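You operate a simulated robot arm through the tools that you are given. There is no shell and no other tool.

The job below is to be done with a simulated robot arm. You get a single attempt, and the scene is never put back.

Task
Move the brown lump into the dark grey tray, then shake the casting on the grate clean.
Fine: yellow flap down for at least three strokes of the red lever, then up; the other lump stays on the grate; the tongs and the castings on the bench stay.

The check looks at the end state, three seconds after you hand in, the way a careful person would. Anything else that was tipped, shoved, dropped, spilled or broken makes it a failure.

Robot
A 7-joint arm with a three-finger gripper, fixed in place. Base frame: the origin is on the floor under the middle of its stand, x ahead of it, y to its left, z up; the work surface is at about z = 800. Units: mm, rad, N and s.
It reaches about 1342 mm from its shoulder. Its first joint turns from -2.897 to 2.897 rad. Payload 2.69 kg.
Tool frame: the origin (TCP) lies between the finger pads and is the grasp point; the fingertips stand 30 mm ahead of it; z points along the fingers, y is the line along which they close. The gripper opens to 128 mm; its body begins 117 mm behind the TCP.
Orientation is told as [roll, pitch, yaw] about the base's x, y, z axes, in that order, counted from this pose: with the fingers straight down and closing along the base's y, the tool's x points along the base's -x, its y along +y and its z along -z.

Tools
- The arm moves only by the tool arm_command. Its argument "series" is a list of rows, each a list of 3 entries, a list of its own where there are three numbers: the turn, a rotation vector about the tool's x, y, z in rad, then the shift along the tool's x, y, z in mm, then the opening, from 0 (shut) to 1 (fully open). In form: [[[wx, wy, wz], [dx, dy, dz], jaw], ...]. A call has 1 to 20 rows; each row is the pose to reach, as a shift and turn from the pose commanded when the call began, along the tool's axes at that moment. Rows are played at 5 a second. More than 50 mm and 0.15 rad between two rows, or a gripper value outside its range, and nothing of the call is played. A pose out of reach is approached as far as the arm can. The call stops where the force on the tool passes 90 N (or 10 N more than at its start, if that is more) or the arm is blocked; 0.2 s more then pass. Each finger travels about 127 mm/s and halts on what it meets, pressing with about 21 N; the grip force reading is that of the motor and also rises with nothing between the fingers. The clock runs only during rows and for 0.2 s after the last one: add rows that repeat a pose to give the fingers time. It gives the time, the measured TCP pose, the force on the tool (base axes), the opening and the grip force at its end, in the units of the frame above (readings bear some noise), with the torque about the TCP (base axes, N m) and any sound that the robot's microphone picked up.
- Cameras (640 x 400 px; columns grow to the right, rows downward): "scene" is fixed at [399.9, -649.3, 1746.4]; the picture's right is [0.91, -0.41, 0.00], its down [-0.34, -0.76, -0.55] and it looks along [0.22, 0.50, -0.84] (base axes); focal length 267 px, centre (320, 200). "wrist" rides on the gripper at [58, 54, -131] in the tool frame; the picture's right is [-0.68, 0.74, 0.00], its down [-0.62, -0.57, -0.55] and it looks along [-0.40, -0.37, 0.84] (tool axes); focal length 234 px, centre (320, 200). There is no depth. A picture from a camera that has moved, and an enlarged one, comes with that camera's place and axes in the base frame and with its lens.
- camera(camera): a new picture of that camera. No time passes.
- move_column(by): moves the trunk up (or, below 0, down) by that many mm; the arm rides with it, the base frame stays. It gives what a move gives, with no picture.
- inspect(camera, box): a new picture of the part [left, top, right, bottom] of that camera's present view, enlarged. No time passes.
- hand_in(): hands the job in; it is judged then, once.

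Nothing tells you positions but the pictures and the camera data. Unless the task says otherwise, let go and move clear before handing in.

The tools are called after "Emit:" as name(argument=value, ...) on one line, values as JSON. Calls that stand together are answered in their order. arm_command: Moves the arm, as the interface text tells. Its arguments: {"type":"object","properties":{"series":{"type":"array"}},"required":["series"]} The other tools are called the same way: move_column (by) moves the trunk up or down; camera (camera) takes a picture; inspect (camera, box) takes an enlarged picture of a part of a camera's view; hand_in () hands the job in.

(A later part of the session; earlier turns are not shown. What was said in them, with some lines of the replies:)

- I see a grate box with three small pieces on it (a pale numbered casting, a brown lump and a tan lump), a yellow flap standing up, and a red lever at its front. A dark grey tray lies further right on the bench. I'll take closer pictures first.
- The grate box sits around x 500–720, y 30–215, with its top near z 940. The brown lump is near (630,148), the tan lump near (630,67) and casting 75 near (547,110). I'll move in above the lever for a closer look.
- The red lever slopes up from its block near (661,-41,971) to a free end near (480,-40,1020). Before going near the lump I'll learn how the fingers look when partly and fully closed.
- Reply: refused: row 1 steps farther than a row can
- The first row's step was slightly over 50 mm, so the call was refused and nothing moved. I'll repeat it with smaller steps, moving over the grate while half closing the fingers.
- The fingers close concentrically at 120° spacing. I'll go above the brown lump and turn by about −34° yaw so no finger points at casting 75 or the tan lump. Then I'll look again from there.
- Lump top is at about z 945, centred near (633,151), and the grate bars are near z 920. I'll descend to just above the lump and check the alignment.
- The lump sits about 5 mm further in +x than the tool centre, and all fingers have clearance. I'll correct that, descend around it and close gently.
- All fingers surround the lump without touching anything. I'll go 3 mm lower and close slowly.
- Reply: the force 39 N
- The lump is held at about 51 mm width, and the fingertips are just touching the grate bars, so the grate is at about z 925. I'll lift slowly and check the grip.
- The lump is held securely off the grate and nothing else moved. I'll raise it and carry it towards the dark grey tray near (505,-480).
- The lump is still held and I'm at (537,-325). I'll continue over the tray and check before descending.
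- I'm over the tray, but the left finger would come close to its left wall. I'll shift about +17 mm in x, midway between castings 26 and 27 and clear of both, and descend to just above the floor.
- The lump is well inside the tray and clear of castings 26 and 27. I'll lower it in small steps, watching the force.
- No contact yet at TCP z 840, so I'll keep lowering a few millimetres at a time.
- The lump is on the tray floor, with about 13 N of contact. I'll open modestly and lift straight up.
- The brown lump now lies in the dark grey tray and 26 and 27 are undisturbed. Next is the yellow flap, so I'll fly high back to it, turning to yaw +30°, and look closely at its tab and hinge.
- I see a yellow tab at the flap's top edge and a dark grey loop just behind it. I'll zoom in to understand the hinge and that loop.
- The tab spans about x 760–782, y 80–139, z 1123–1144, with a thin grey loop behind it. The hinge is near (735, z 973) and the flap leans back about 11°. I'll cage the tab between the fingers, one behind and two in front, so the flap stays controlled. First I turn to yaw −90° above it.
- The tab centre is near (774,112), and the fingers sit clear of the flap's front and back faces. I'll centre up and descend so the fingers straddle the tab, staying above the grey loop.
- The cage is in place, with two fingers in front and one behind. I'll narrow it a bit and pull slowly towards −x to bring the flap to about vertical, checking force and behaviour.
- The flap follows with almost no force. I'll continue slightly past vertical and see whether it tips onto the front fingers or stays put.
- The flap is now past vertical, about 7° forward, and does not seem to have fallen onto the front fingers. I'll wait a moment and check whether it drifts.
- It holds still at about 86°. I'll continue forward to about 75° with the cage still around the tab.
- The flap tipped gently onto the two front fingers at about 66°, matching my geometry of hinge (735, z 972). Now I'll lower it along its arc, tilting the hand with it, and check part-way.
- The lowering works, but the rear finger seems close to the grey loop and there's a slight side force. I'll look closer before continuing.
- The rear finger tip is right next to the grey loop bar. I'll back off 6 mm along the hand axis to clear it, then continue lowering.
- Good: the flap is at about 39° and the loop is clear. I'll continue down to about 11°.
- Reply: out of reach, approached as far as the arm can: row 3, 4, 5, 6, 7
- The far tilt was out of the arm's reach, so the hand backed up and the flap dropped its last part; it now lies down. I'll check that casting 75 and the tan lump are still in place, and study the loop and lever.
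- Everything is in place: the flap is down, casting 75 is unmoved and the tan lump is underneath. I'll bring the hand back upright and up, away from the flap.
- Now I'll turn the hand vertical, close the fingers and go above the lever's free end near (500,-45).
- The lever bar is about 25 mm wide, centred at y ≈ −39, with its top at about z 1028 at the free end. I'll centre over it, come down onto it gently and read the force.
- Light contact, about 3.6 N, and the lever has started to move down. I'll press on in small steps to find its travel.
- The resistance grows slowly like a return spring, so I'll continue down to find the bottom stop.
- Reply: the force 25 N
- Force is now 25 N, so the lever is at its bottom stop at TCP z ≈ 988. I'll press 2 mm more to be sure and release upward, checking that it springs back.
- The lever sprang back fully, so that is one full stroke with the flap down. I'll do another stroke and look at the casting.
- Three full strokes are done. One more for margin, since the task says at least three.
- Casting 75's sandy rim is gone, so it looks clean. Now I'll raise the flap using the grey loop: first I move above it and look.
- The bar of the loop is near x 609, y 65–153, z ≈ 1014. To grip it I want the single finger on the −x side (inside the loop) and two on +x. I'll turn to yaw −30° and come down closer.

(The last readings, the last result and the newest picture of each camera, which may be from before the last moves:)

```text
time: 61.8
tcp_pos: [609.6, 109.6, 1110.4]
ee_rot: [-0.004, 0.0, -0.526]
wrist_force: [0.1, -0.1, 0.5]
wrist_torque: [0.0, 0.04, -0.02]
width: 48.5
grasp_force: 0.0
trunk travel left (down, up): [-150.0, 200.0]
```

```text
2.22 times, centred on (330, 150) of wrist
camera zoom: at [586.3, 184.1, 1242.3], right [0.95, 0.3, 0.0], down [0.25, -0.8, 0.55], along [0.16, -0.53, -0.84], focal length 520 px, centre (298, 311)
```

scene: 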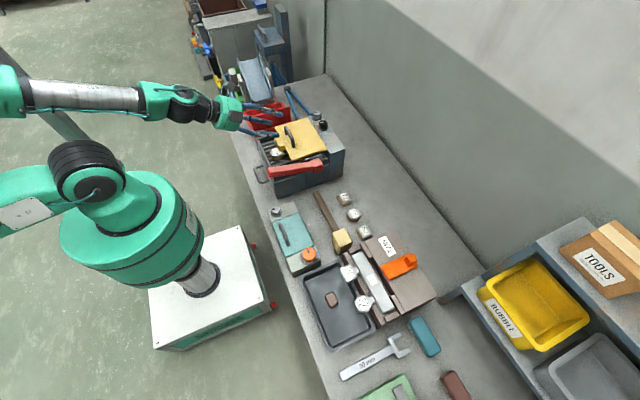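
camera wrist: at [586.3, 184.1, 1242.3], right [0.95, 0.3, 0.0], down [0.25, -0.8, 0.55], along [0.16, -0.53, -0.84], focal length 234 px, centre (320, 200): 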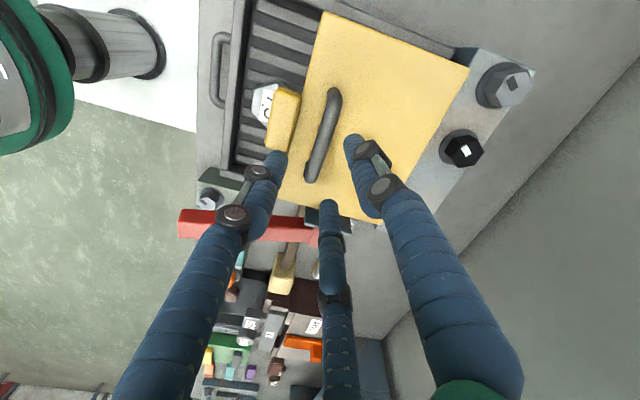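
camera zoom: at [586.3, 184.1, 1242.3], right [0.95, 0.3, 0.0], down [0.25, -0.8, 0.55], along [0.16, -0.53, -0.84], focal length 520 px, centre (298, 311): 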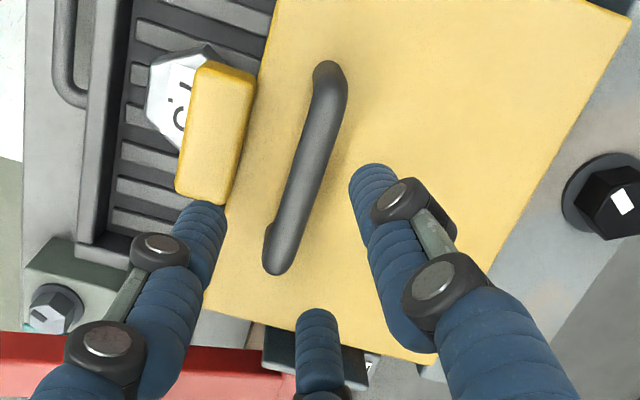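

The bar is at x ≈ 611, centred at y ≈ 109.5. I'll shift 3 mm and descend so the bar sits between the fingers, keeping the tips above the yellow tab.

Emit:
arm_command(series=[[[0, 0, 0], [-2.6, 1.5, 25], 0.38], [[0, 0, 0], [-2.6, 1.5, 50], 0.38], [[0, 0, 0], [-2.6, 1.5, 68], 0.38], [[0, 0, 0], [-2.6, 1.5, 79], 0.38], [[0, 0, 0], [-2.6, 1.5, 79], 0.38]])

Emit:
inspect(camera="wrist", box=[220, 60, 420, 260])

Emit:
inspect(camera="scene", box=[260, 90, 340, 160])

```text
time: 63.0
tcp_pos: [613.2, 109.5, 1034.3]
ee_rot: [0.0, 0.0, -0.526]
wrist_force: [0.4, -0.6, 12.7]
wrist_torque: [-0.04, 0.47, 0.09]
width: 49.0
grasp_force: 0.8
trunk travel left (down, up): [-150.0, 200.0]
```

```text
2.00 times, centred on (320, 160) of wrist
camera zoom: at [589.6, 183.8, 1164.7], right [0.95, 0.3, 0.0], down [0.25, -0.8, 0.55], along [0.16, -0.53, -0.84], focal length 468 px, centre (320, 280)
```

zoom: 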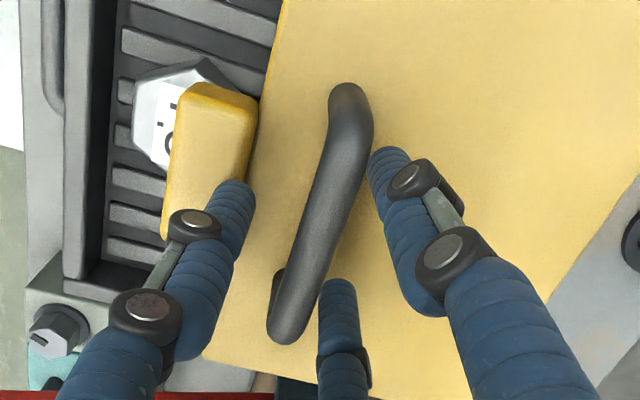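

```text
5.71 times, centred on (300, 125) of scene
camera zoom: at [399.9, -649.3, 1746.4], right [0.91, -0.41, 0.0], down [-0.34, -0.76, -0.55], along [0.22, 0.5, -0.84], focal length 1524 px, centre (434, 629)
```

zoom: 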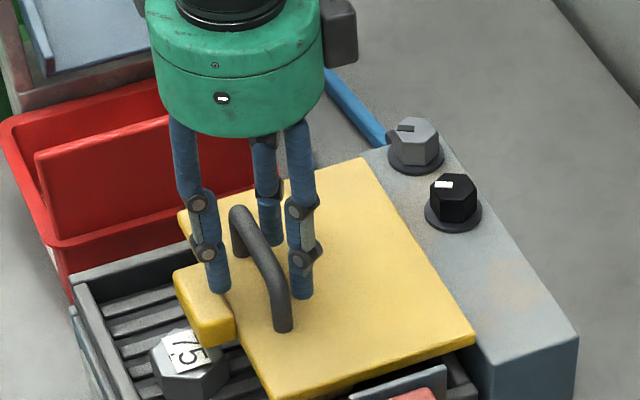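

The single finger touched the top of the yellow tab at about 13 N, so there is no room to grip the bar. A better grip is the tab itself, pinched on its two ±y sides, which also works as a pivot. I'll go up, back off to about x 542 and open around it.

Emit:
arm_command(series=[[[0, 0, 0], [0, 0, -20], 0.38], [[0, 0, 0], [0, 0, -60], 0.38], [[0, 0, 0], [30, -17, -66], 0.5], [[0, 0, 0], [61.7, -35.2, -66], 0.7], [[0, 0, 0], [61.7, -35.2, -66], 0.8], [[0, 0, 0], [61.7, -35.2, -66], 0.8]])

Emit:
camera(camera="wrist")

Emit:
inspect(camera="scene", box=[250, 80, 340, 170])

```text
time: 64.4
tcp_pos: [543.9, 109.3, 1098.0]
ee_rot: [-0.003, 0.002, -0.525]
wrist_force: [0.6, 0.5, -0.6]
wrist_torque: [-0.01, 0.02, -0.02]
width: 102.2
grasp_force: 0.0
trunk travel left (down, up): [-150.0, 200.0]
```

```text
taken
camera wrist: at [519.2, 184.7, 1228.4], right [0.95, 0.3, 0.0], down [0.25, -0.8, 0.55], along [0.16, -0.53, -0.84], focal length 234 px, centre (320, 200)
```

wrist: 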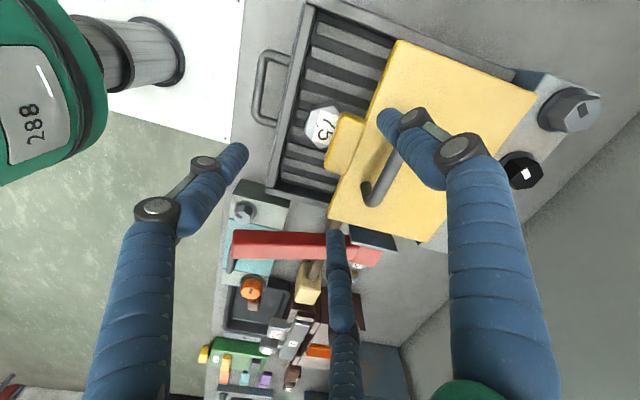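

```text
4.44 times, centred on (295, 125) of scene
camera zoom: at [399.9, -649.3, 1746.4], right [0.91, -0.41, 0.0], down [-0.34, -0.76, -0.55], along [0.22, 0.5, -0.84], focal length 1185 px, centre (431, 533)
```

zoom: 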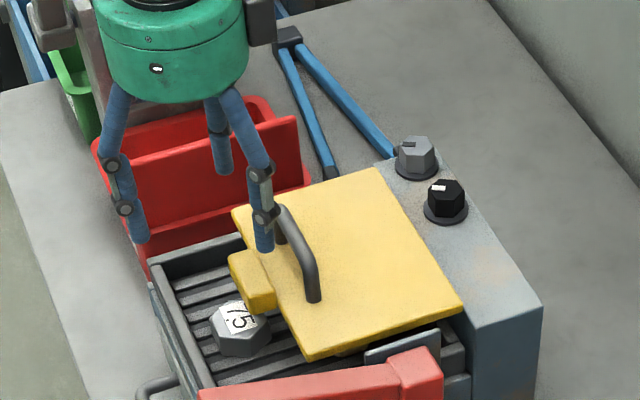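

Emit:
inspect(camera="wrist", box=[280, 60, 420, 220])

Emit:
inspect(camera="scene", box=[280, 125, 330, 165])

```text
2.50 times, centred on (350, 140) of wrist
camera zoom: at [519.2, 184.7, 1228.4], right [0.95, 0.3, 0.0], down [0.25, -0.8, 0.55], along [0.16, -0.53, -0.84], focal length 585 px, centre (245, 350)
```

zoom: 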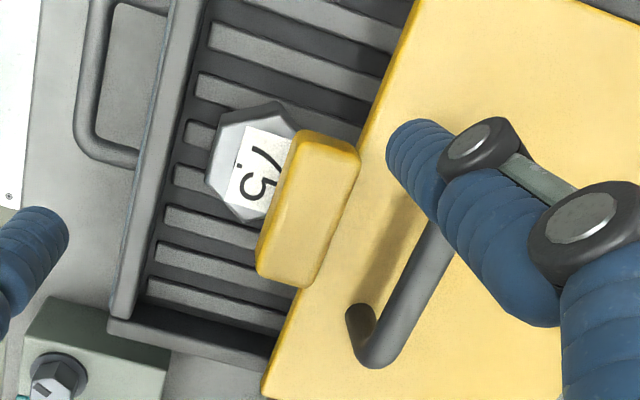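

```text
10.00 times, centred on (305, 145) of scene
camera zoom: at [399.9, -649.3, 1746.4], right [0.91, -0.41, 0.0], down [-0.34, -0.76, -0.55], along [0.22, 0.5, -0.84], focal length 2667 px, centre (470, 750)
```

zoom: 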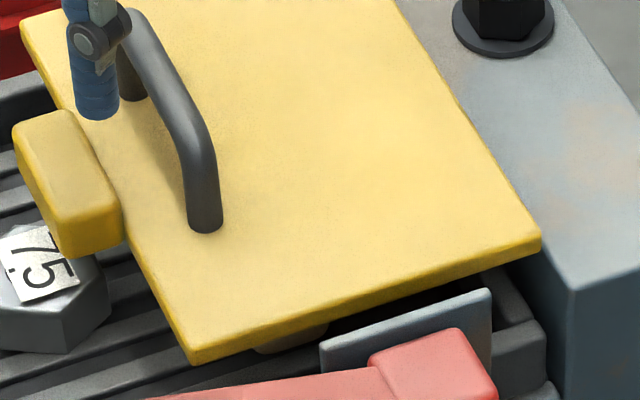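

The tab spans x ≈ 556–578, y 81–139, z 978–997, with the flap's front edge at x ≈ 577. I'll narrow the fingers to just straddle the tab's sides and come down, checking before the last bit.

Emit:
arm_command(series=[[[0, 0, 0], [3.6, -1.2, 0], 0.625], [[0, 0, 0], [3.6, -1.2, 20], 0.625], [[0, 0, 0], [3.6, -1.2, 40], 0.625], [[0, 0, 0], [3.6, -1.2, 58], 0.625], [[0, 0, 0], [3.6, -1.2, 58], 0.625]])

Emit:
camera(camera="wrist")

Emit:
inspect(camera="scene", box=[265, 115, 335, 170])

```text
time: 65.6
tcp_pos: [538.1, 110.3, 1041.3]
ee_rot: [-0.004, 0.003, -0.524]
wrist_force: [1.4, 0.8, -1.1]
wrist_torque: [0.01, 0.01, 0.06]
width: 80.5
grasp_force: 0.2
trunk travel left (down, up): [-150.0, 200.0]
```

```text
taken
camera wrist: at [514.0, 185.7, 1171.6], right [0.95, 0.3, 0.0], down [0.25, -0.8, 0.55], along [0.16, -0.53, -0.84], focal length 234 px, centre (320, 200)
```

wrist: 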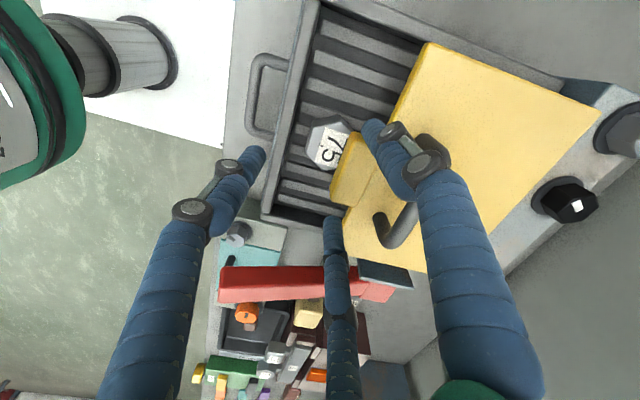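

```text
7.27 times, centred on (300, 142) of scene
camera zoom: at [399.9, -649.3, 1746.4], right [0.91, -0.41, 0.0], down [-0.34, -0.76, -0.55], along [0.22, 0.5, -0.84], focal length 1940 px, centre (466, 618)
```

zoom: 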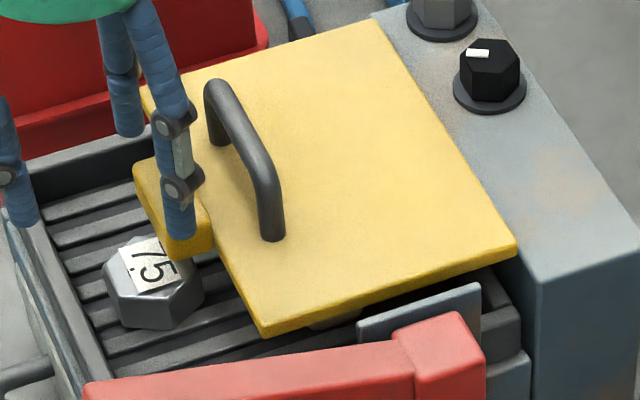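

Emit:
inspect(camera="wrist", box=[280, 90, 430, 260])

```text
2.35 times, centred on (355, 175) of wrist
camera zoom: at [514.0, 185.7, 1171.6], right [0.95, 0.3, 0.0], down [0.25, -0.8, 0.55], along [0.16, -0.53, -0.84], focal length 551 px, centre (238, 259)
```

zoom: 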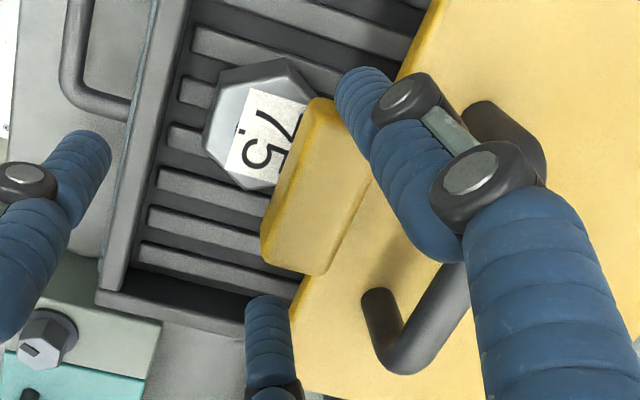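

The fingertips straddle the tab symmetrically but sit slightly far forward (x ≈ 560). I'll lower beside the tab, shift 8 mm in +x while narrowing, and grip it.

Emit:
arm_command(series=[[[0, 0, 0], [-2.6, 1.5, 8], 0.625], [[0, 0, 0], [-2.6, 1.5, 16], 0.625], [[0, 0, 0], [-2.6, 1.5, 23], 0.625], [[0, 0, 0], [-4.5, 2.6, 23], 0.59], [[0, 0, 0], [-6.9, 4, 23], 0.56], [[0, 0, 0], [-6.9, 4, 23], 0.5], [[0, 0, 0], [-6.9, 4, 23], 0.4], [[0, 0, 0], [-6.9, 4, 23], 0.3], [[0, 0, 0], [-6.9, 4, 23], 0.3]])

Emit:
inspect(camera="wrist", box=[230, 70, 430, 260])

Emit:
inspect(camera="scene", box=[265, 115, 335, 170])

```text
time: 67.6
tcp_pos: [544.5, 110.1, 1019.2]
ee_rot: [-0.004, 0.002, -0.524]
wrist_force: [-4.8, 11.4, 2.5]
wrist_torque: [0.38, 0.35, 0.29]
width: 70.3
grasp_force: 45.2
trunk travel left (down, up): [-150.0, 200.0]
```

```text
2.11 times, centred on (330, 165) of wrist
camera zoom: at [521.5, 185.5, 1149.3], right [0.95, 0.3, 0.0], down [0.25, -0.8, 0.55], along [0.16, -0.53, -0.84], focal length 493 px, centre (299, 274)
```

zoom: 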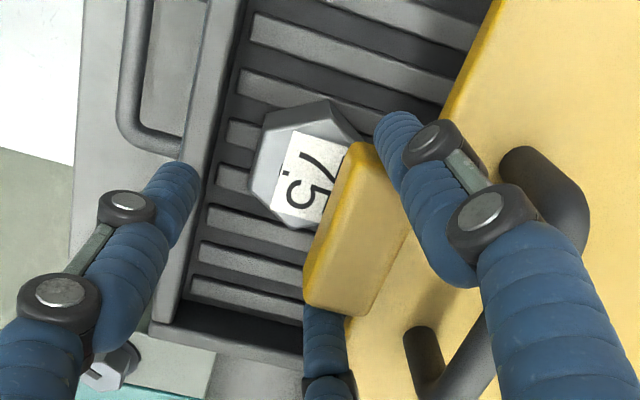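

```text
7.27 times, centred on (300, 142) of scene
camera zoom: at [399.9, -649.3, 1746.4], right [0.91, -0.41, 0.0], down [-0.34, -0.76, -0.55], along [0.22, 0.5, -0.84], focal length 1940 px, centre (466, 618)
```

zoom: 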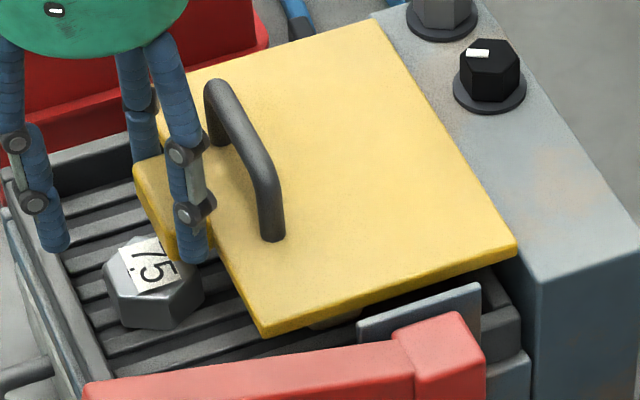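

The tab is gripped on both sides at 70 mm width. I'll lift the first 15° along the arc and check that it follows.

Emit:
arm_command(series=[[[0, 0, 0], [-0.6, 0.35, -9.5], 0.3], [[0, 0, 0], [-1.9, 1.1, -19], 0.3], [[0, 0, 0], [-4.1, 2.35, -30], 0.3], [[0, 0, 0], [-6.75, 3.9, -41.5], 0.3], [[0, 0, 0], [-6.75, 3.9, -41.5], 0.3]])

Emit:
inspect(camera="scene", box=[255, 90, 345, 170])

Emit:
camera(camera="wrist")

```text
time: 68.8
tcp_pos: [553.8, 110.3, 1059.6]
ee_rot: [-0.004, 0.001, -0.526]
wrist_force: [-0.5, 7.0, -7.3]
wrist_torque: [0.12, 1.26, 0.05]
width: 70.5
grasp_force: 45.3
trunk travel left (down, up): [-150.0, 200.0]
```

```text
5.00 times, centred on (300, 130) of scene
camera zoom: at [399.9, -649.3, 1746.4], right [0.91, -0.41, 0.0], down [-0.34, -0.76, -0.55], along [0.22, 0.5, -0.84], focal length 1334 px, centre (420, 550)
```

zoom: 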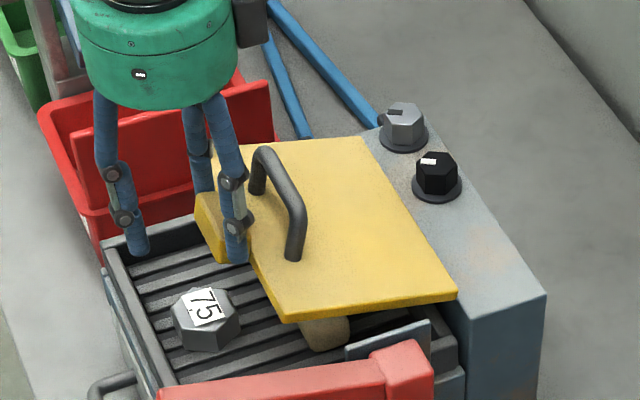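

```text
taken
camera wrist: at [530.4, 185.5, 1190.8], right [0.95, 0.3, 0.0], down [0.25, -0.8, 0.55], along [0.16, -0.53, -0.84], focal length 234 px, centre (320, 200)
```

wrist: 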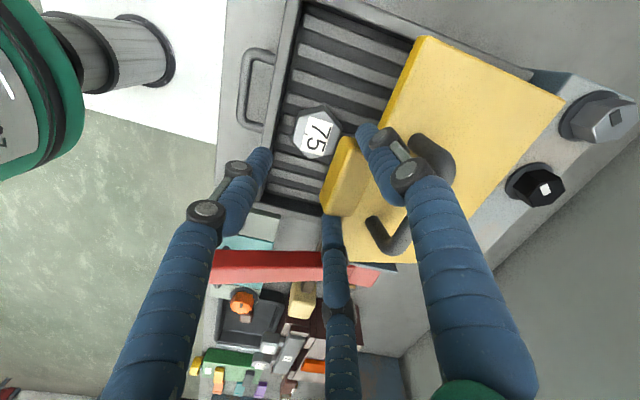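

The flap follows nicely, and the tan lump is visible and undisturbed beneath it. I'll continue up to about 50° with a slight hand tilt.

Emit:
arm_command(series=[[[0.0175, 0.03, 0], [-8.5, 4.9, -22.1], 0.3], [[0.035, 0.061, 0], [-19.5, 11.3, -42.8], 0.3], [[0.053, 0.091, 0], [-32.8, 19, -61.6], 0.3], [[0.07, 0.121, 0], [-48.2, 27.9, -78.3], 0.3], [[0.07, 0.121, 0], [-48.2, 27.9, -78.3], 0.3]])

Emit:
inspect(camera="scene", box=[255, 70, 355, 170])

Emit:
camera(camera="wrist")

```text
time: 70.0
tcp_pos: [610.5, 111.1, 1137.6]
ee_rot: [-0.073, 0.125, -0.531]
wrist_force: [-1.7, 1.0, -9.9]
wrist_torque: [-0.03, 1.45, 0.06]
width: 70.4
grasp_force: 45.1
trunk travel left (down, up): [-150.0, 200.0]
```

```text
4.00 times, centred on (305, 120) of scene
camera zoom: at [399.9, -649.3, 1746.4], right [0.91, -0.41, 0.0], down [-0.34, -0.76, -0.55], along [0.22, 0.5, -0.84], focal length 1067 px, centre (380, 520)
```

zoom: 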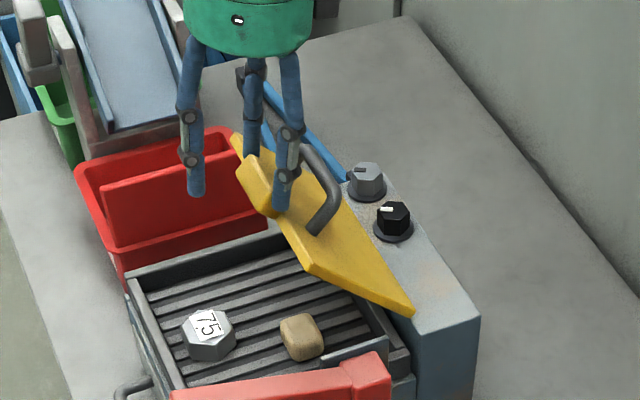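

```text
taken
camera wrist: at [605.2, 185.5, 1270.4], right [0.94, 0.3, -0.14], down [0.33, -0.8, 0.51], along [0.04, -0.53, -0.85], focal length 234 px, centre (320, 200)
```

wrist: 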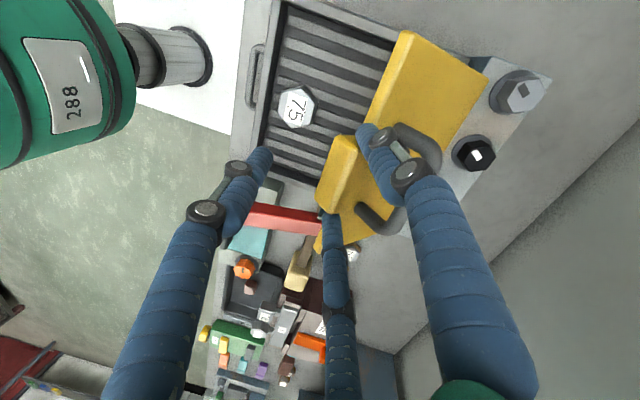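

At about 50° and still well gripped, with casting and tan lump in place. I'll continue up to about 82°.

Emit:
arm_command(series=[[[0.0175, 0.03, 0], [-15.4, 8.9, -16.7], 0.3], [[0.035, 0.061, 0], [-32.6, 18.9, -31.1], 0.3], [[0.053, 0.091, 0], [-51.3, 29.7, -42.5], 0.3], [[0.07, 0.121, 0], [-71.1, 41.1, -50.9], 0.3], [[0.07, 0.121, 0], [-71.1, 41.1, -50.9], 0.3]])

Emit:
inspect(camera="scene", box=[255, 60, 365, 170])

Emit:
camera(camera="wrist")

```text
time: 71.2
tcp_pos: [699.5, 110.8, 1177.4]
ee_rot: [-0.146, 0.242, -0.542]
wrist_force: [1.1, -4.9, -9.0]
wrist_torque: [-0.11, 0.17, -0.17]
width: 70.7
grasp_force: 44.4
trunk travel left (down, up): [-150.0, 200.0]
```

```text
3.64 times, centred on (310, 115) of scene
camera zoom: at [399.9, -649.3, 1746.4], right [0.91, -0.41, 0.0], down [-0.34, -0.76, -0.55], along [0.22, 0.5, -0.84], focal length 970 px, centre (356, 509)
```

zoom: 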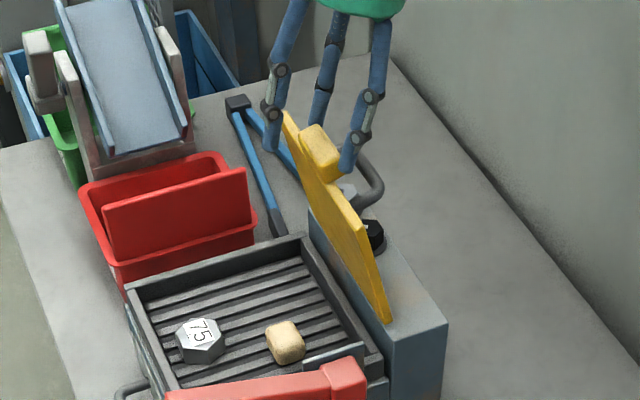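

```text
taken
camera wrist: at [712.9, 185.4, 1309.3], right [0.92, 0.3, -0.27], down [0.39, -0.8, 0.46], along [-0.08, -0.52, -0.85], focal length 234 px, centre (320, 200)
```

wrist: 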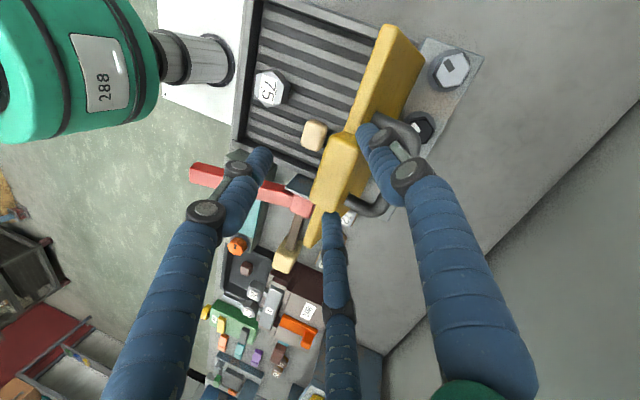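

Near 82° now. I'll carry it past vertical to about 100°, just short of its rest.

Emit:
arm_command(series=[[[0.009, 0.015, 0], [-9.8, 5.7, -4.7], 0.3], [[0.0175, 0.03, 0], [-19.8, 11.5, -8.8], 0.3], [[0.025, 0.043, 0], [-27.5, 15.9, -11], 0.3], [[0.03, 0.052, 0], [-35.1, 20.3, -13], 0.3], [[0.035, 0.061, 0], [-41.6, 24.1, -14.2], 0.3], [[0.04, 0.069, 0], [-48.1, 27.9, -15.4], 0.3], [[0.04, 0.069, 0], [-48.1, 27.9, -15.4], 0.3]])

Emit:
inspect(camera="scene", box=[255, 60, 365, 170])

Emit:
camera(camera="wrist")

```text
time: 72.8
tcp_pos: [756.7, 110.2, 1175.6]
ee_rot: [-0.188, 0.312, -0.555]
wrist_force: [-5.6, 3.7, -3.8]
wrist_torque: [0.34, 1.04, 0.01]
width: 70.5
grasp_force: 45.3
trunk travel left (down, up): [-150.0, 200.0]
```

```text
3.64 times, centred on (310, 115) of scene
camera zoom: at [399.9, -649.3, 1746.4], right [0.91, -0.41, 0.0], down [-0.34, -0.76, -0.55], along [0.22, 0.5, -0.84], focal length 970 px, centre (356, 509)
```

zoom: 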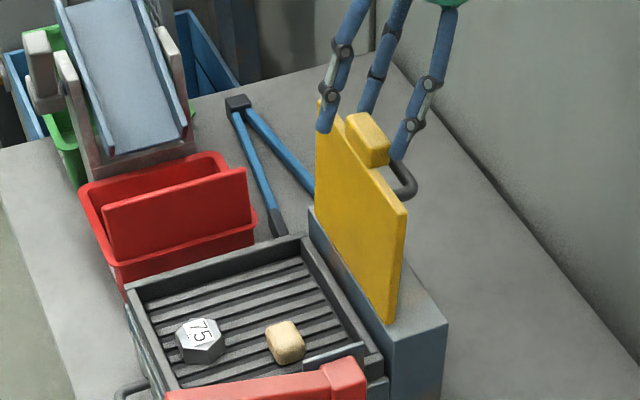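

```text
taken
camera wrist: at [780.0, 185.5, 1306.8], right [0.89, 0.3, -0.34], down [0.43, -0.8, 0.43], along [-0.14, -0.53, -0.84], focal length 234 px, centre (320, 200)
```

wrist: 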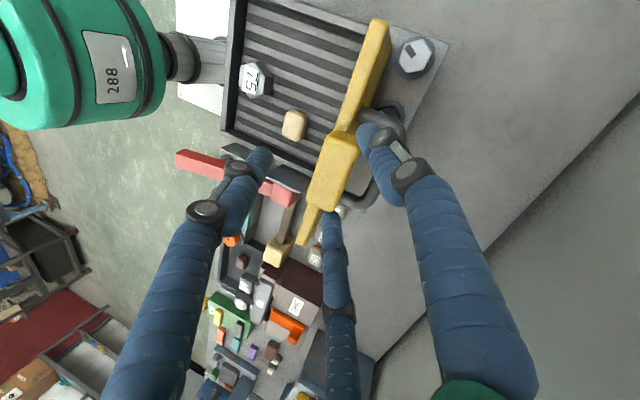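

The flap is past vertical, about 4° short of its rest position, so it will settle back when released. I'll open gently and retreat upward.

Emit:
arm_command(series=[[[0.04, 0.069, 0], [0, 0, 0], 0.56], [[0.04, 0.069, 0], [0, 0, 0], 0.62], [[0.04, 0.069, 0], [0, 0, 0], 0.7], [[0.04, 0.069, 0], [0, 0, 0], 0.75], [[0.04, 0.069, 0], [0, 0, -15], 0.75], [[0.04, 0.069, 0], [0, 0, -40], 0.75], [[0.04, 0.069, 0], [0, 0, -80], 0.75], [[0.04, 0.069, 0], [0, 0, -80], 0.75]])

Emit:
inspect(camera="scene", box=[255, 60, 365, 170])

Emit:
camera(camera="wrist")

```text
time: 74.6
tcp_pos: [784.3, 109.1, 1251.7]
ee_rot: [-0.235, 0.379, -0.571]
wrist_force: [-0.3, 0.2, -0.1]
wrist_torque: [0.02, 0.06, -0.01]
width: 96.2
grasp_force: 0.0
trunk travel left (down, up): [-150.0, 200.0]
```

```text
3.64 times, centred on (310, 115) of scene
camera zoom: at [399.9, -649.3, 1746.4], right [0.91, -0.41, 0.0], down [-0.34, -0.76, -0.55], along [0.22, 0.5, -0.84], focal length 970 px, centre (356, 509)
```

zoom: 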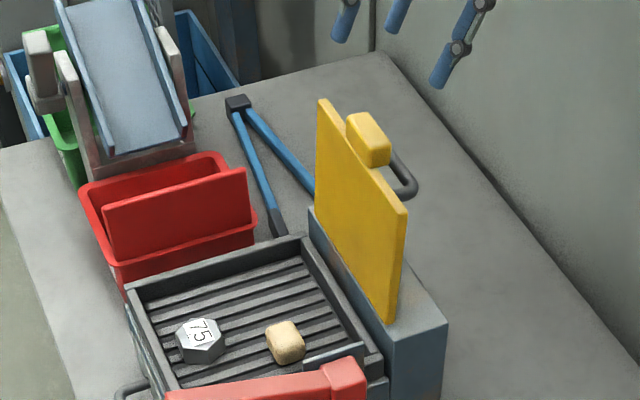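

```text
taken
camera wrist: at [818.4, 185.0, 1379.1], right [0.86, 0.3, -0.41], down [0.46, -0.8, 0.39], along [-0.21, -0.53, -0.82], focal length 234 px, centre (320, 200)
```

wrist: 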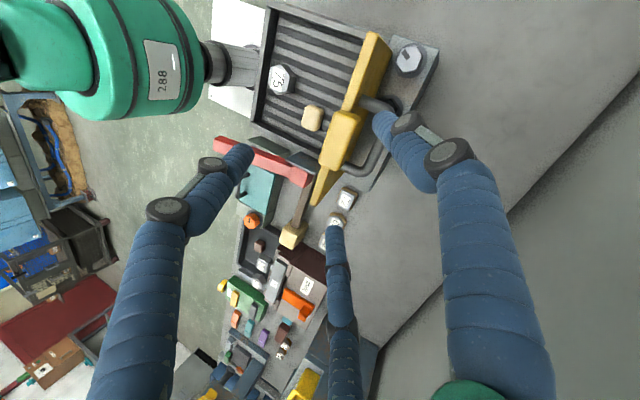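

The flap is standing free, but about 5° short of its original lean. I'll check whether it settles by itself while I raise the hand and straighten.

Emit:
arm_command(series=[[[-0.05, -0.086, 0], [0, 0, -10], 0.5], [[-0.1, -0.173, 0], [0, 0, -20], 0.3], [[-0.15, -0.26, 0], [0, 0, -25], 0], [[-0.195, -0.337, 0], [0, 0, -25], 0], [[-0.195, -0.337, 0], [0, 0, -25], 0], [[-0.195, -0.337, 0], [0, 0, -25], 0]])

Emit:
inspect(camera="scene", box=[255, 60, 365, 170])

Emit:
camera(camera="wrist")

```text
time: 76.0
tcp_pos: [795.4, 109.9, 1273.3]
ee_rot: [-0.031, 0.047, -0.526]
wrist_force: [0.2, 0.0, 0.5]
wrist_torque: [0.02, 0.03, -0.01]
width: 2.3
grasp_force: 21.7
trunk travel left (down, up): [-150.0, 200.0]
```

```text
3.64 times, centred on (310, 115) of scene
camera zoom: at [399.9, -649.3, 1746.4], right [0.91, -0.41, 0.0], down [-0.34, -0.76, -0.55], along [0.22, 0.5, -0.84], focal length 970 px, centre (356, 509)
```

zoom: 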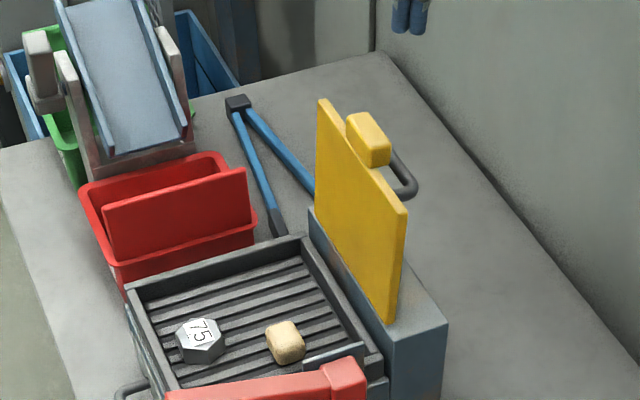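

```text
taken
camera wrist: at [778.1, 185.4, 1404.6], right [0.95, 0.3, -0.05], down [0.28, -0.8, 0.54], along [0.12, -0.53, -0.84], focal length 234 px, centre (320, 200)
```

wrist: 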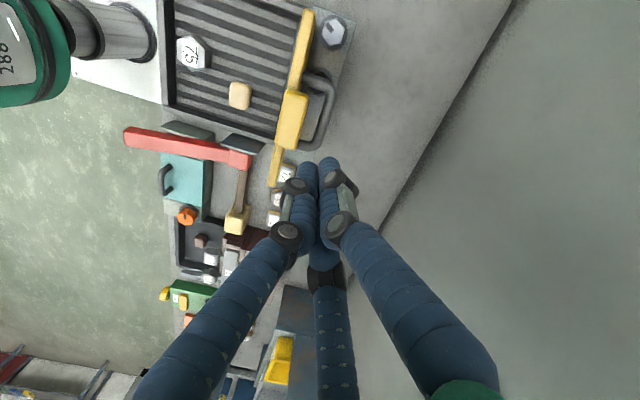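

It holds still at about 96°, held by hinge friction, so I'll nudge it fully back to its original rest. With closed fingers I go around above it to its front side and lower beside it.

Emit:
arm_command(series=[[[-0.01, -0.016, 0], [30, -17.5, 0], 0], [[-0.02, -0.032, 0], [60, -35, 0], 0], [[-0.0275, -0.0476, 0], [90.8, -52.6, 0], 0], [[-0.0275, -0.0476, 0], [90.8, -52.6, 40], 0], [[-0.0275, -0.0476, 0], [90.8, -52.6, 80], 0], [[-0.0275, -0.0476, 0], [90.8, -52.6, 115], 0], [[-0.0275, -0.0476, 0], [90.8, -52.6, 143], 0], [[-0.0275, -0.0476, 0], [90.8, -52.6, 143], 0]])

Emit:
inspect(camera="scene", box=[255, 60, 365, 170])

Emit:
camera(camera="wrist")

```text
time: 77.8
tcp_pos: [683.0, 109.8, 1134.2]
ee_rot: [-0.003, -0.002, -0.524]
wrist_force: [0.6, 0.5, -0.5]
wrist_torque: [0.02, 0.03, 0.01]
width: 2.1
grasp_force: 20.8
trunk travel left (down, up): [-150.0, 200.0]
```

```text
3.64 times, centred on (310, 115) of scene
camera zoom: at [399.9, -649.3, 1746.4], right [0.91, -0.41, 0.0], down [-0.34, -0.76, -0.55], along [0.22, 0.5, -0.84], focal length 970 px, centre (356, 509)
```

zoom: 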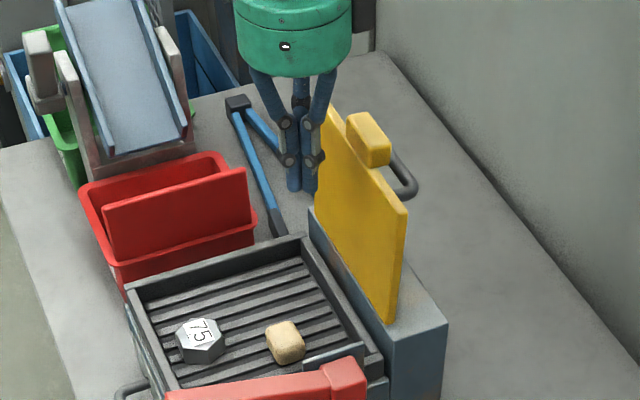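

```text
taken
camera wrist: at [658.6, 185.7, 1264.9], right [0.95, 0.3, 0.0], down [0.25, -0.8, 0.55], along [0.17, -0.53, -0.83], focal length 234 px, centre (320, 200)
```

wrist: 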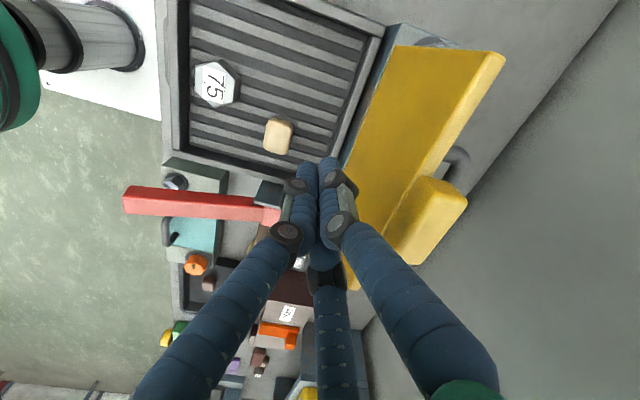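

Now I'll push gently in +x against the flap's front near its top.

Emit:
arm_command(series=[[[0, 0, 0], [-13, 7.5, 0], 0], [[0, 0, 0], [-24.2, 14, 0], 0], [[0, 0, 0], [-30.3, 17.5, 0], 0], [[0, 0, 0], [-34.6, 20, 0], 0], [[0, 0, 0], [-38, 22, 0], 0], [[0, 0, 0], [-38, 22, 0], 0]])

Emit:
inspect(camera="scene", box=[255, 60, 365, 170])

```text
time: 79.2
tcp_pos: [727.2, 109.4, 1135.7]
ee_rot: [-0.001, -0.004, -0.524]
wrist_force: [1.2, -0.4, -0.5]
wrist_torque: [-0.02, 0.01, -0.01]
width: 2.3
grasp_force: 20.7
trunk travel left (down, up): [-150.0, 200.0]
```

```text
3.64 times, centred on (310, 115) of scene
camera zoom: at [399.9, -649.3, 1746.4], right [0.91, -0.41, 0.0], down [-0.34, -0.76, -0.55], along [0.22, 0.5, -0.84], focal length 970 px, centre (356, 509)
```

zoom: 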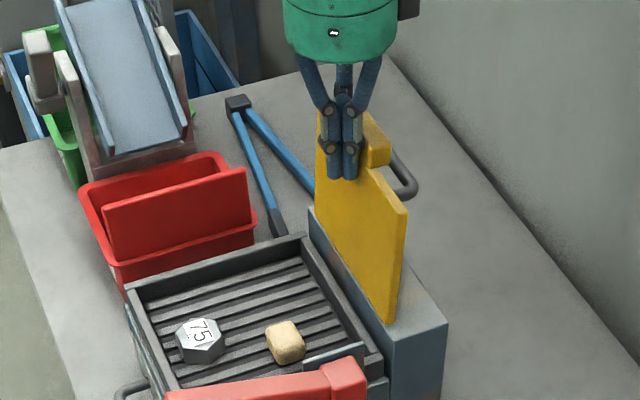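

No contact yet; I'll continue in small steps.

Emit:
arm_command(series=[[[0, 0, 0], [-2.6, 1.5, 0], 0], [[0, 0, 0], [-5.2, 3, 0], 0], [[0, 0, 0], [-7.8, 4.5, 0], 0], [[0, 0, 0], [-10.4, 6, 0], 0], [[0, 0, 0], [-10.4, 6, 0], 0]])

Emit:
inspect(camera="scene", box=[255, 60, 365, 170])

```text
time: 80.4
tcp_pos: [738.7, 110.4, 1135.9]
ee_rot: [-0.002, -0.004, -0.525]
wrist_force: [-0.7, -0.6, 0.0]
wrist_torque: [-0.01, 0.05, 0.01]
width: 2.4
grasp_force: 20.7
trunk travel left (down, up): [-150.0, 200.0]
```

```text
3.64 times, centred on (310, 115) of scene
camera zoom: at [399.9, -649.3, 1746.4], right [0.91, -0.41, 0.0], down [-0.34, -0.76, -0.55], along [0.22, 0.5, -0.84], focal length 970 px, centre (356, 509)
```

zoom: 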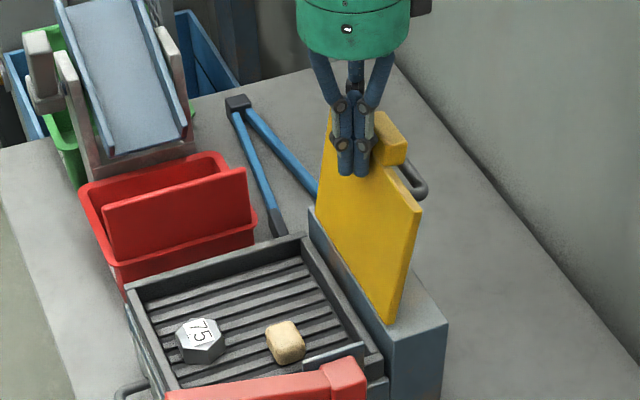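

The flap's top corner is back at about its original place. I'll push a few more millimetres to feel whether it's on its stop.

Emit:
arm_command(series=[[[0, 0, 0], [-1.7, 1, 0], 0], [[0, 0, 0], [-3.5, 2, 0], 0], [[0, 0, 0], [-3.5, 2, 0], 0]])

Emit:
inspect(camera="scene", box=[280, 70, 360, 170])

```text
time: 81.2
tcp_pos: [741.7, 109.8, 1134.8]
ee_rot: [-0.001, -0.001, -0.525]
wrist_force: [-8.7, 1.1, -0.6]
wrist_torque: [0.05, 0.25, 0.03]
width: 5.9
grasp_force: 31.5
trunk travel left (down, up): [-150.0, 200.0]
```

```text
4.00 times, centred on (320, 120) of scene
camera zoom: at [399.9, -649.3, 1746.4], right [0.91, -0.41, 0.0], down [-0.34, -0.76, -0.55], along [0.22, 0.5, -0.84], focal length 1067 px, centre (320, 520)
```

zoom: 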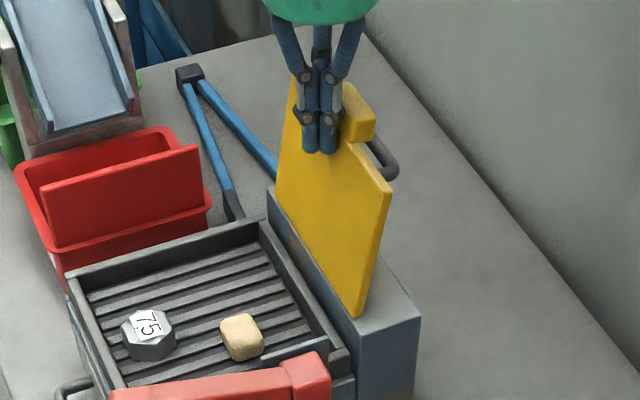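

Now there is about 9 N of resistance, so the flap is on its upper stop as at the start. I'll back away, go up and clear, then check everything.

Emit:
arm_command(series=[[[0, 0, 0], [17, -10, 0], 0], [[0, 0, 0], [43, -25, 0], 0], [[0, 0, 0], [70, -40, -15], 0], [[0, 0, 0], [87, -50, -55], 0], [[0, 0, 0], [104, -60, -95], 0], [[0, 0, 0], [121, -70, -135], 0.2], [[0, 0, 0], [138, -80, -160], 0.4], [[0, 0, 0], [155, -90, -180], 0.5], [[0, 0, 0], [172, -100, -190], 0.5], [[0, 0, 0], [190, -110, -200], 0.5], [[0, 0, 0], [207, -120, -200], 0.5]])

Emit:
camera(camera="scene")

Emit:
inspect(camera="scene", box=[230, 70, 370, 210])

Emit:
inspect(camera="scene", box=[250, 180, 450, 390])

Emit:
camera(camera="wrist")

```text
time: 83.6
tcp_pos: [501.9, 111.1, 1335.2]
ee_rot: [-0.003, -0.004, -0.527]
wrist_force: [0.6, 0.2, 0.3]
wrist_torque: [0.0, 0.0, 0.01]
width: 63.8
grasp_force: 0.0
trunk travel left (down, up): [-150.0, 200.0]
```

```text
taken
```

scene: 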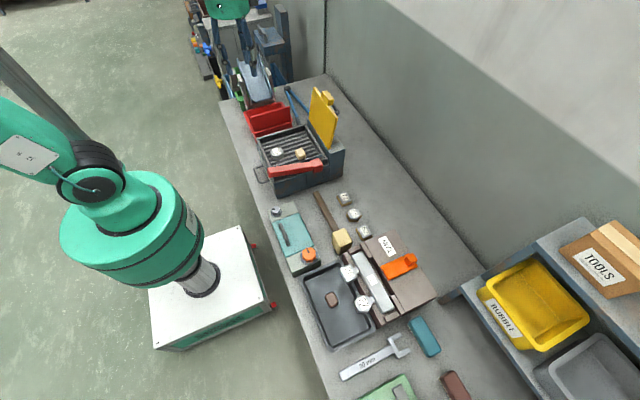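

```text
2.86 times, centred on (300, 140) of scene
camera zoom: at [399.9, -649.3, 1746.4], right [0.91, -0.41, 0.0], down [-0.34, -0.76, -0.55], along [0.22, 0.5, -0.84], focal length 762 px, centre (377, 371)
```

zoom: 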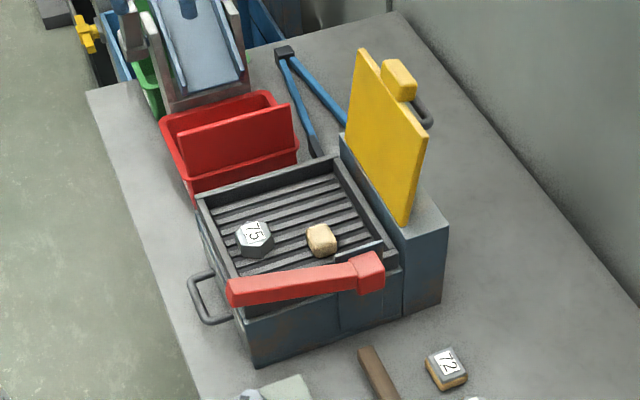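

```text
1.90 times, centred on (350, 285) of scene
camera zoom: at [399.9, -649.3, 1746.4], right [0.91, -0.41, 0.0], down [-0.34, -0.76, -0.55], along [0.22, 0.5, -0.84], focal length 508 px, centre (263, 38)
```

zoom: 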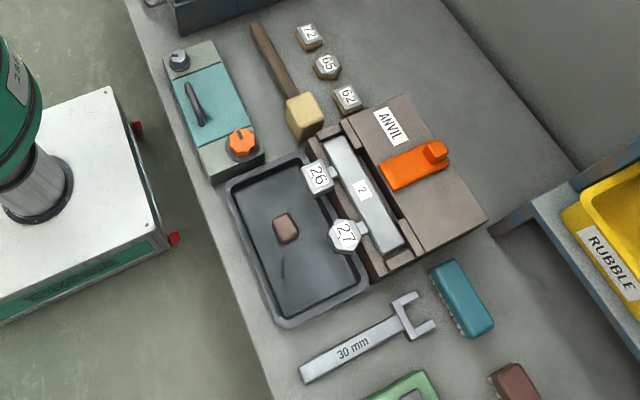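

```text
taken
camera wrist: at [477.5, 185.6, 1466.6], right [0.95, 0.3, 0.0], down [0.25, -0.8, 0.55], along [0.17, -0.53, -0.83], focal length 234 px, centre (320, 200)
```

wrist: 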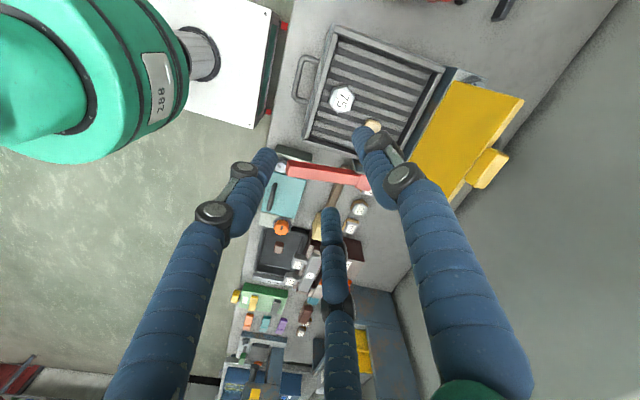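

Everything looks right. I'll take one closer look at the tray and the grate before handing in.

Emit:
inspect(camera="scene", box=[300, 255, 385, 350])

Emit:
inspect(camera="scene", box=[250, 120, 330, 190])

```text
4.21 times, centred on (342, 302) of scene
camera zoom: at [399.9, -649.3, 1746.4], right [0.91, -0.41, 0.0], down [-0.34, -0.76, -0.55], along [0.22, 0.5, -0.84], focal length 1123 px, centre (225, -232)
```

zoom: 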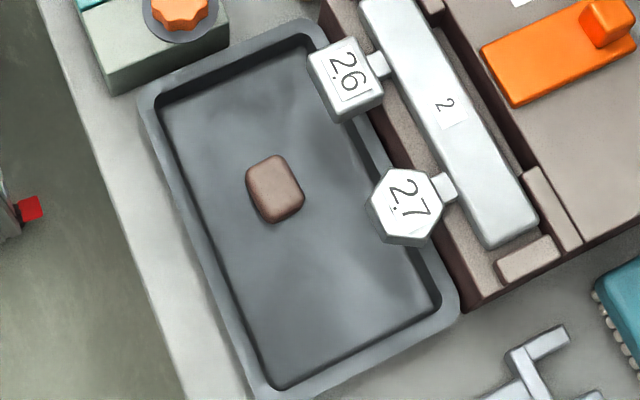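

```text
5.71 times, centred on (290, 155) of scene
camera zoom: at [399.9, -649.3, 1746.4], right [0.91, -0.41, 0.0], down [-0.34, -0.76, -0.55], along [0.22, 0.5, -0.84], focal length 1524 px, centre (491, 457)
```

zoom: 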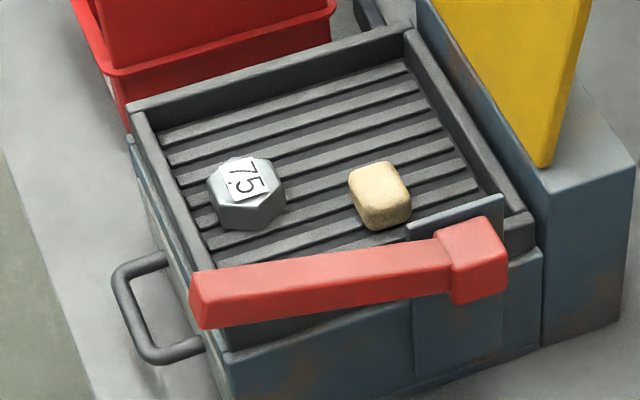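

The brown lump lies in the dark grey tray. Casting 75 is clean on the grate, the tan lump is still on the grate, and the flap is fully up. The lever is back at rest, the tongs and other castings haven't moved, and the arm is clear, so I'm handing in.

Emit:
hand_in()

```text
The job is handed in.
```

The job is handed in, and the last pictures showed everything where it should be. I don't have the result of the check.

- **Brown lump:** it lies in the dark grey tray on the bench, clear of castings 26 and 27.
- **Casting 75:** I gave four full strokes of the red lever with the yellow flap down. The sandy rim on the casting is gone, and the lever sprang back after each stroke.
- **Flap:** it is back up on its stop, leaning as it did at the start. On the way down it dropped the last part on its own, because the arm could not reach far enough to hold it. Nothing on the grate moved.
- **Everything else:** the tan lump stayed on the grate. The tongs and the bench castings are where they were, and the arm is clear.
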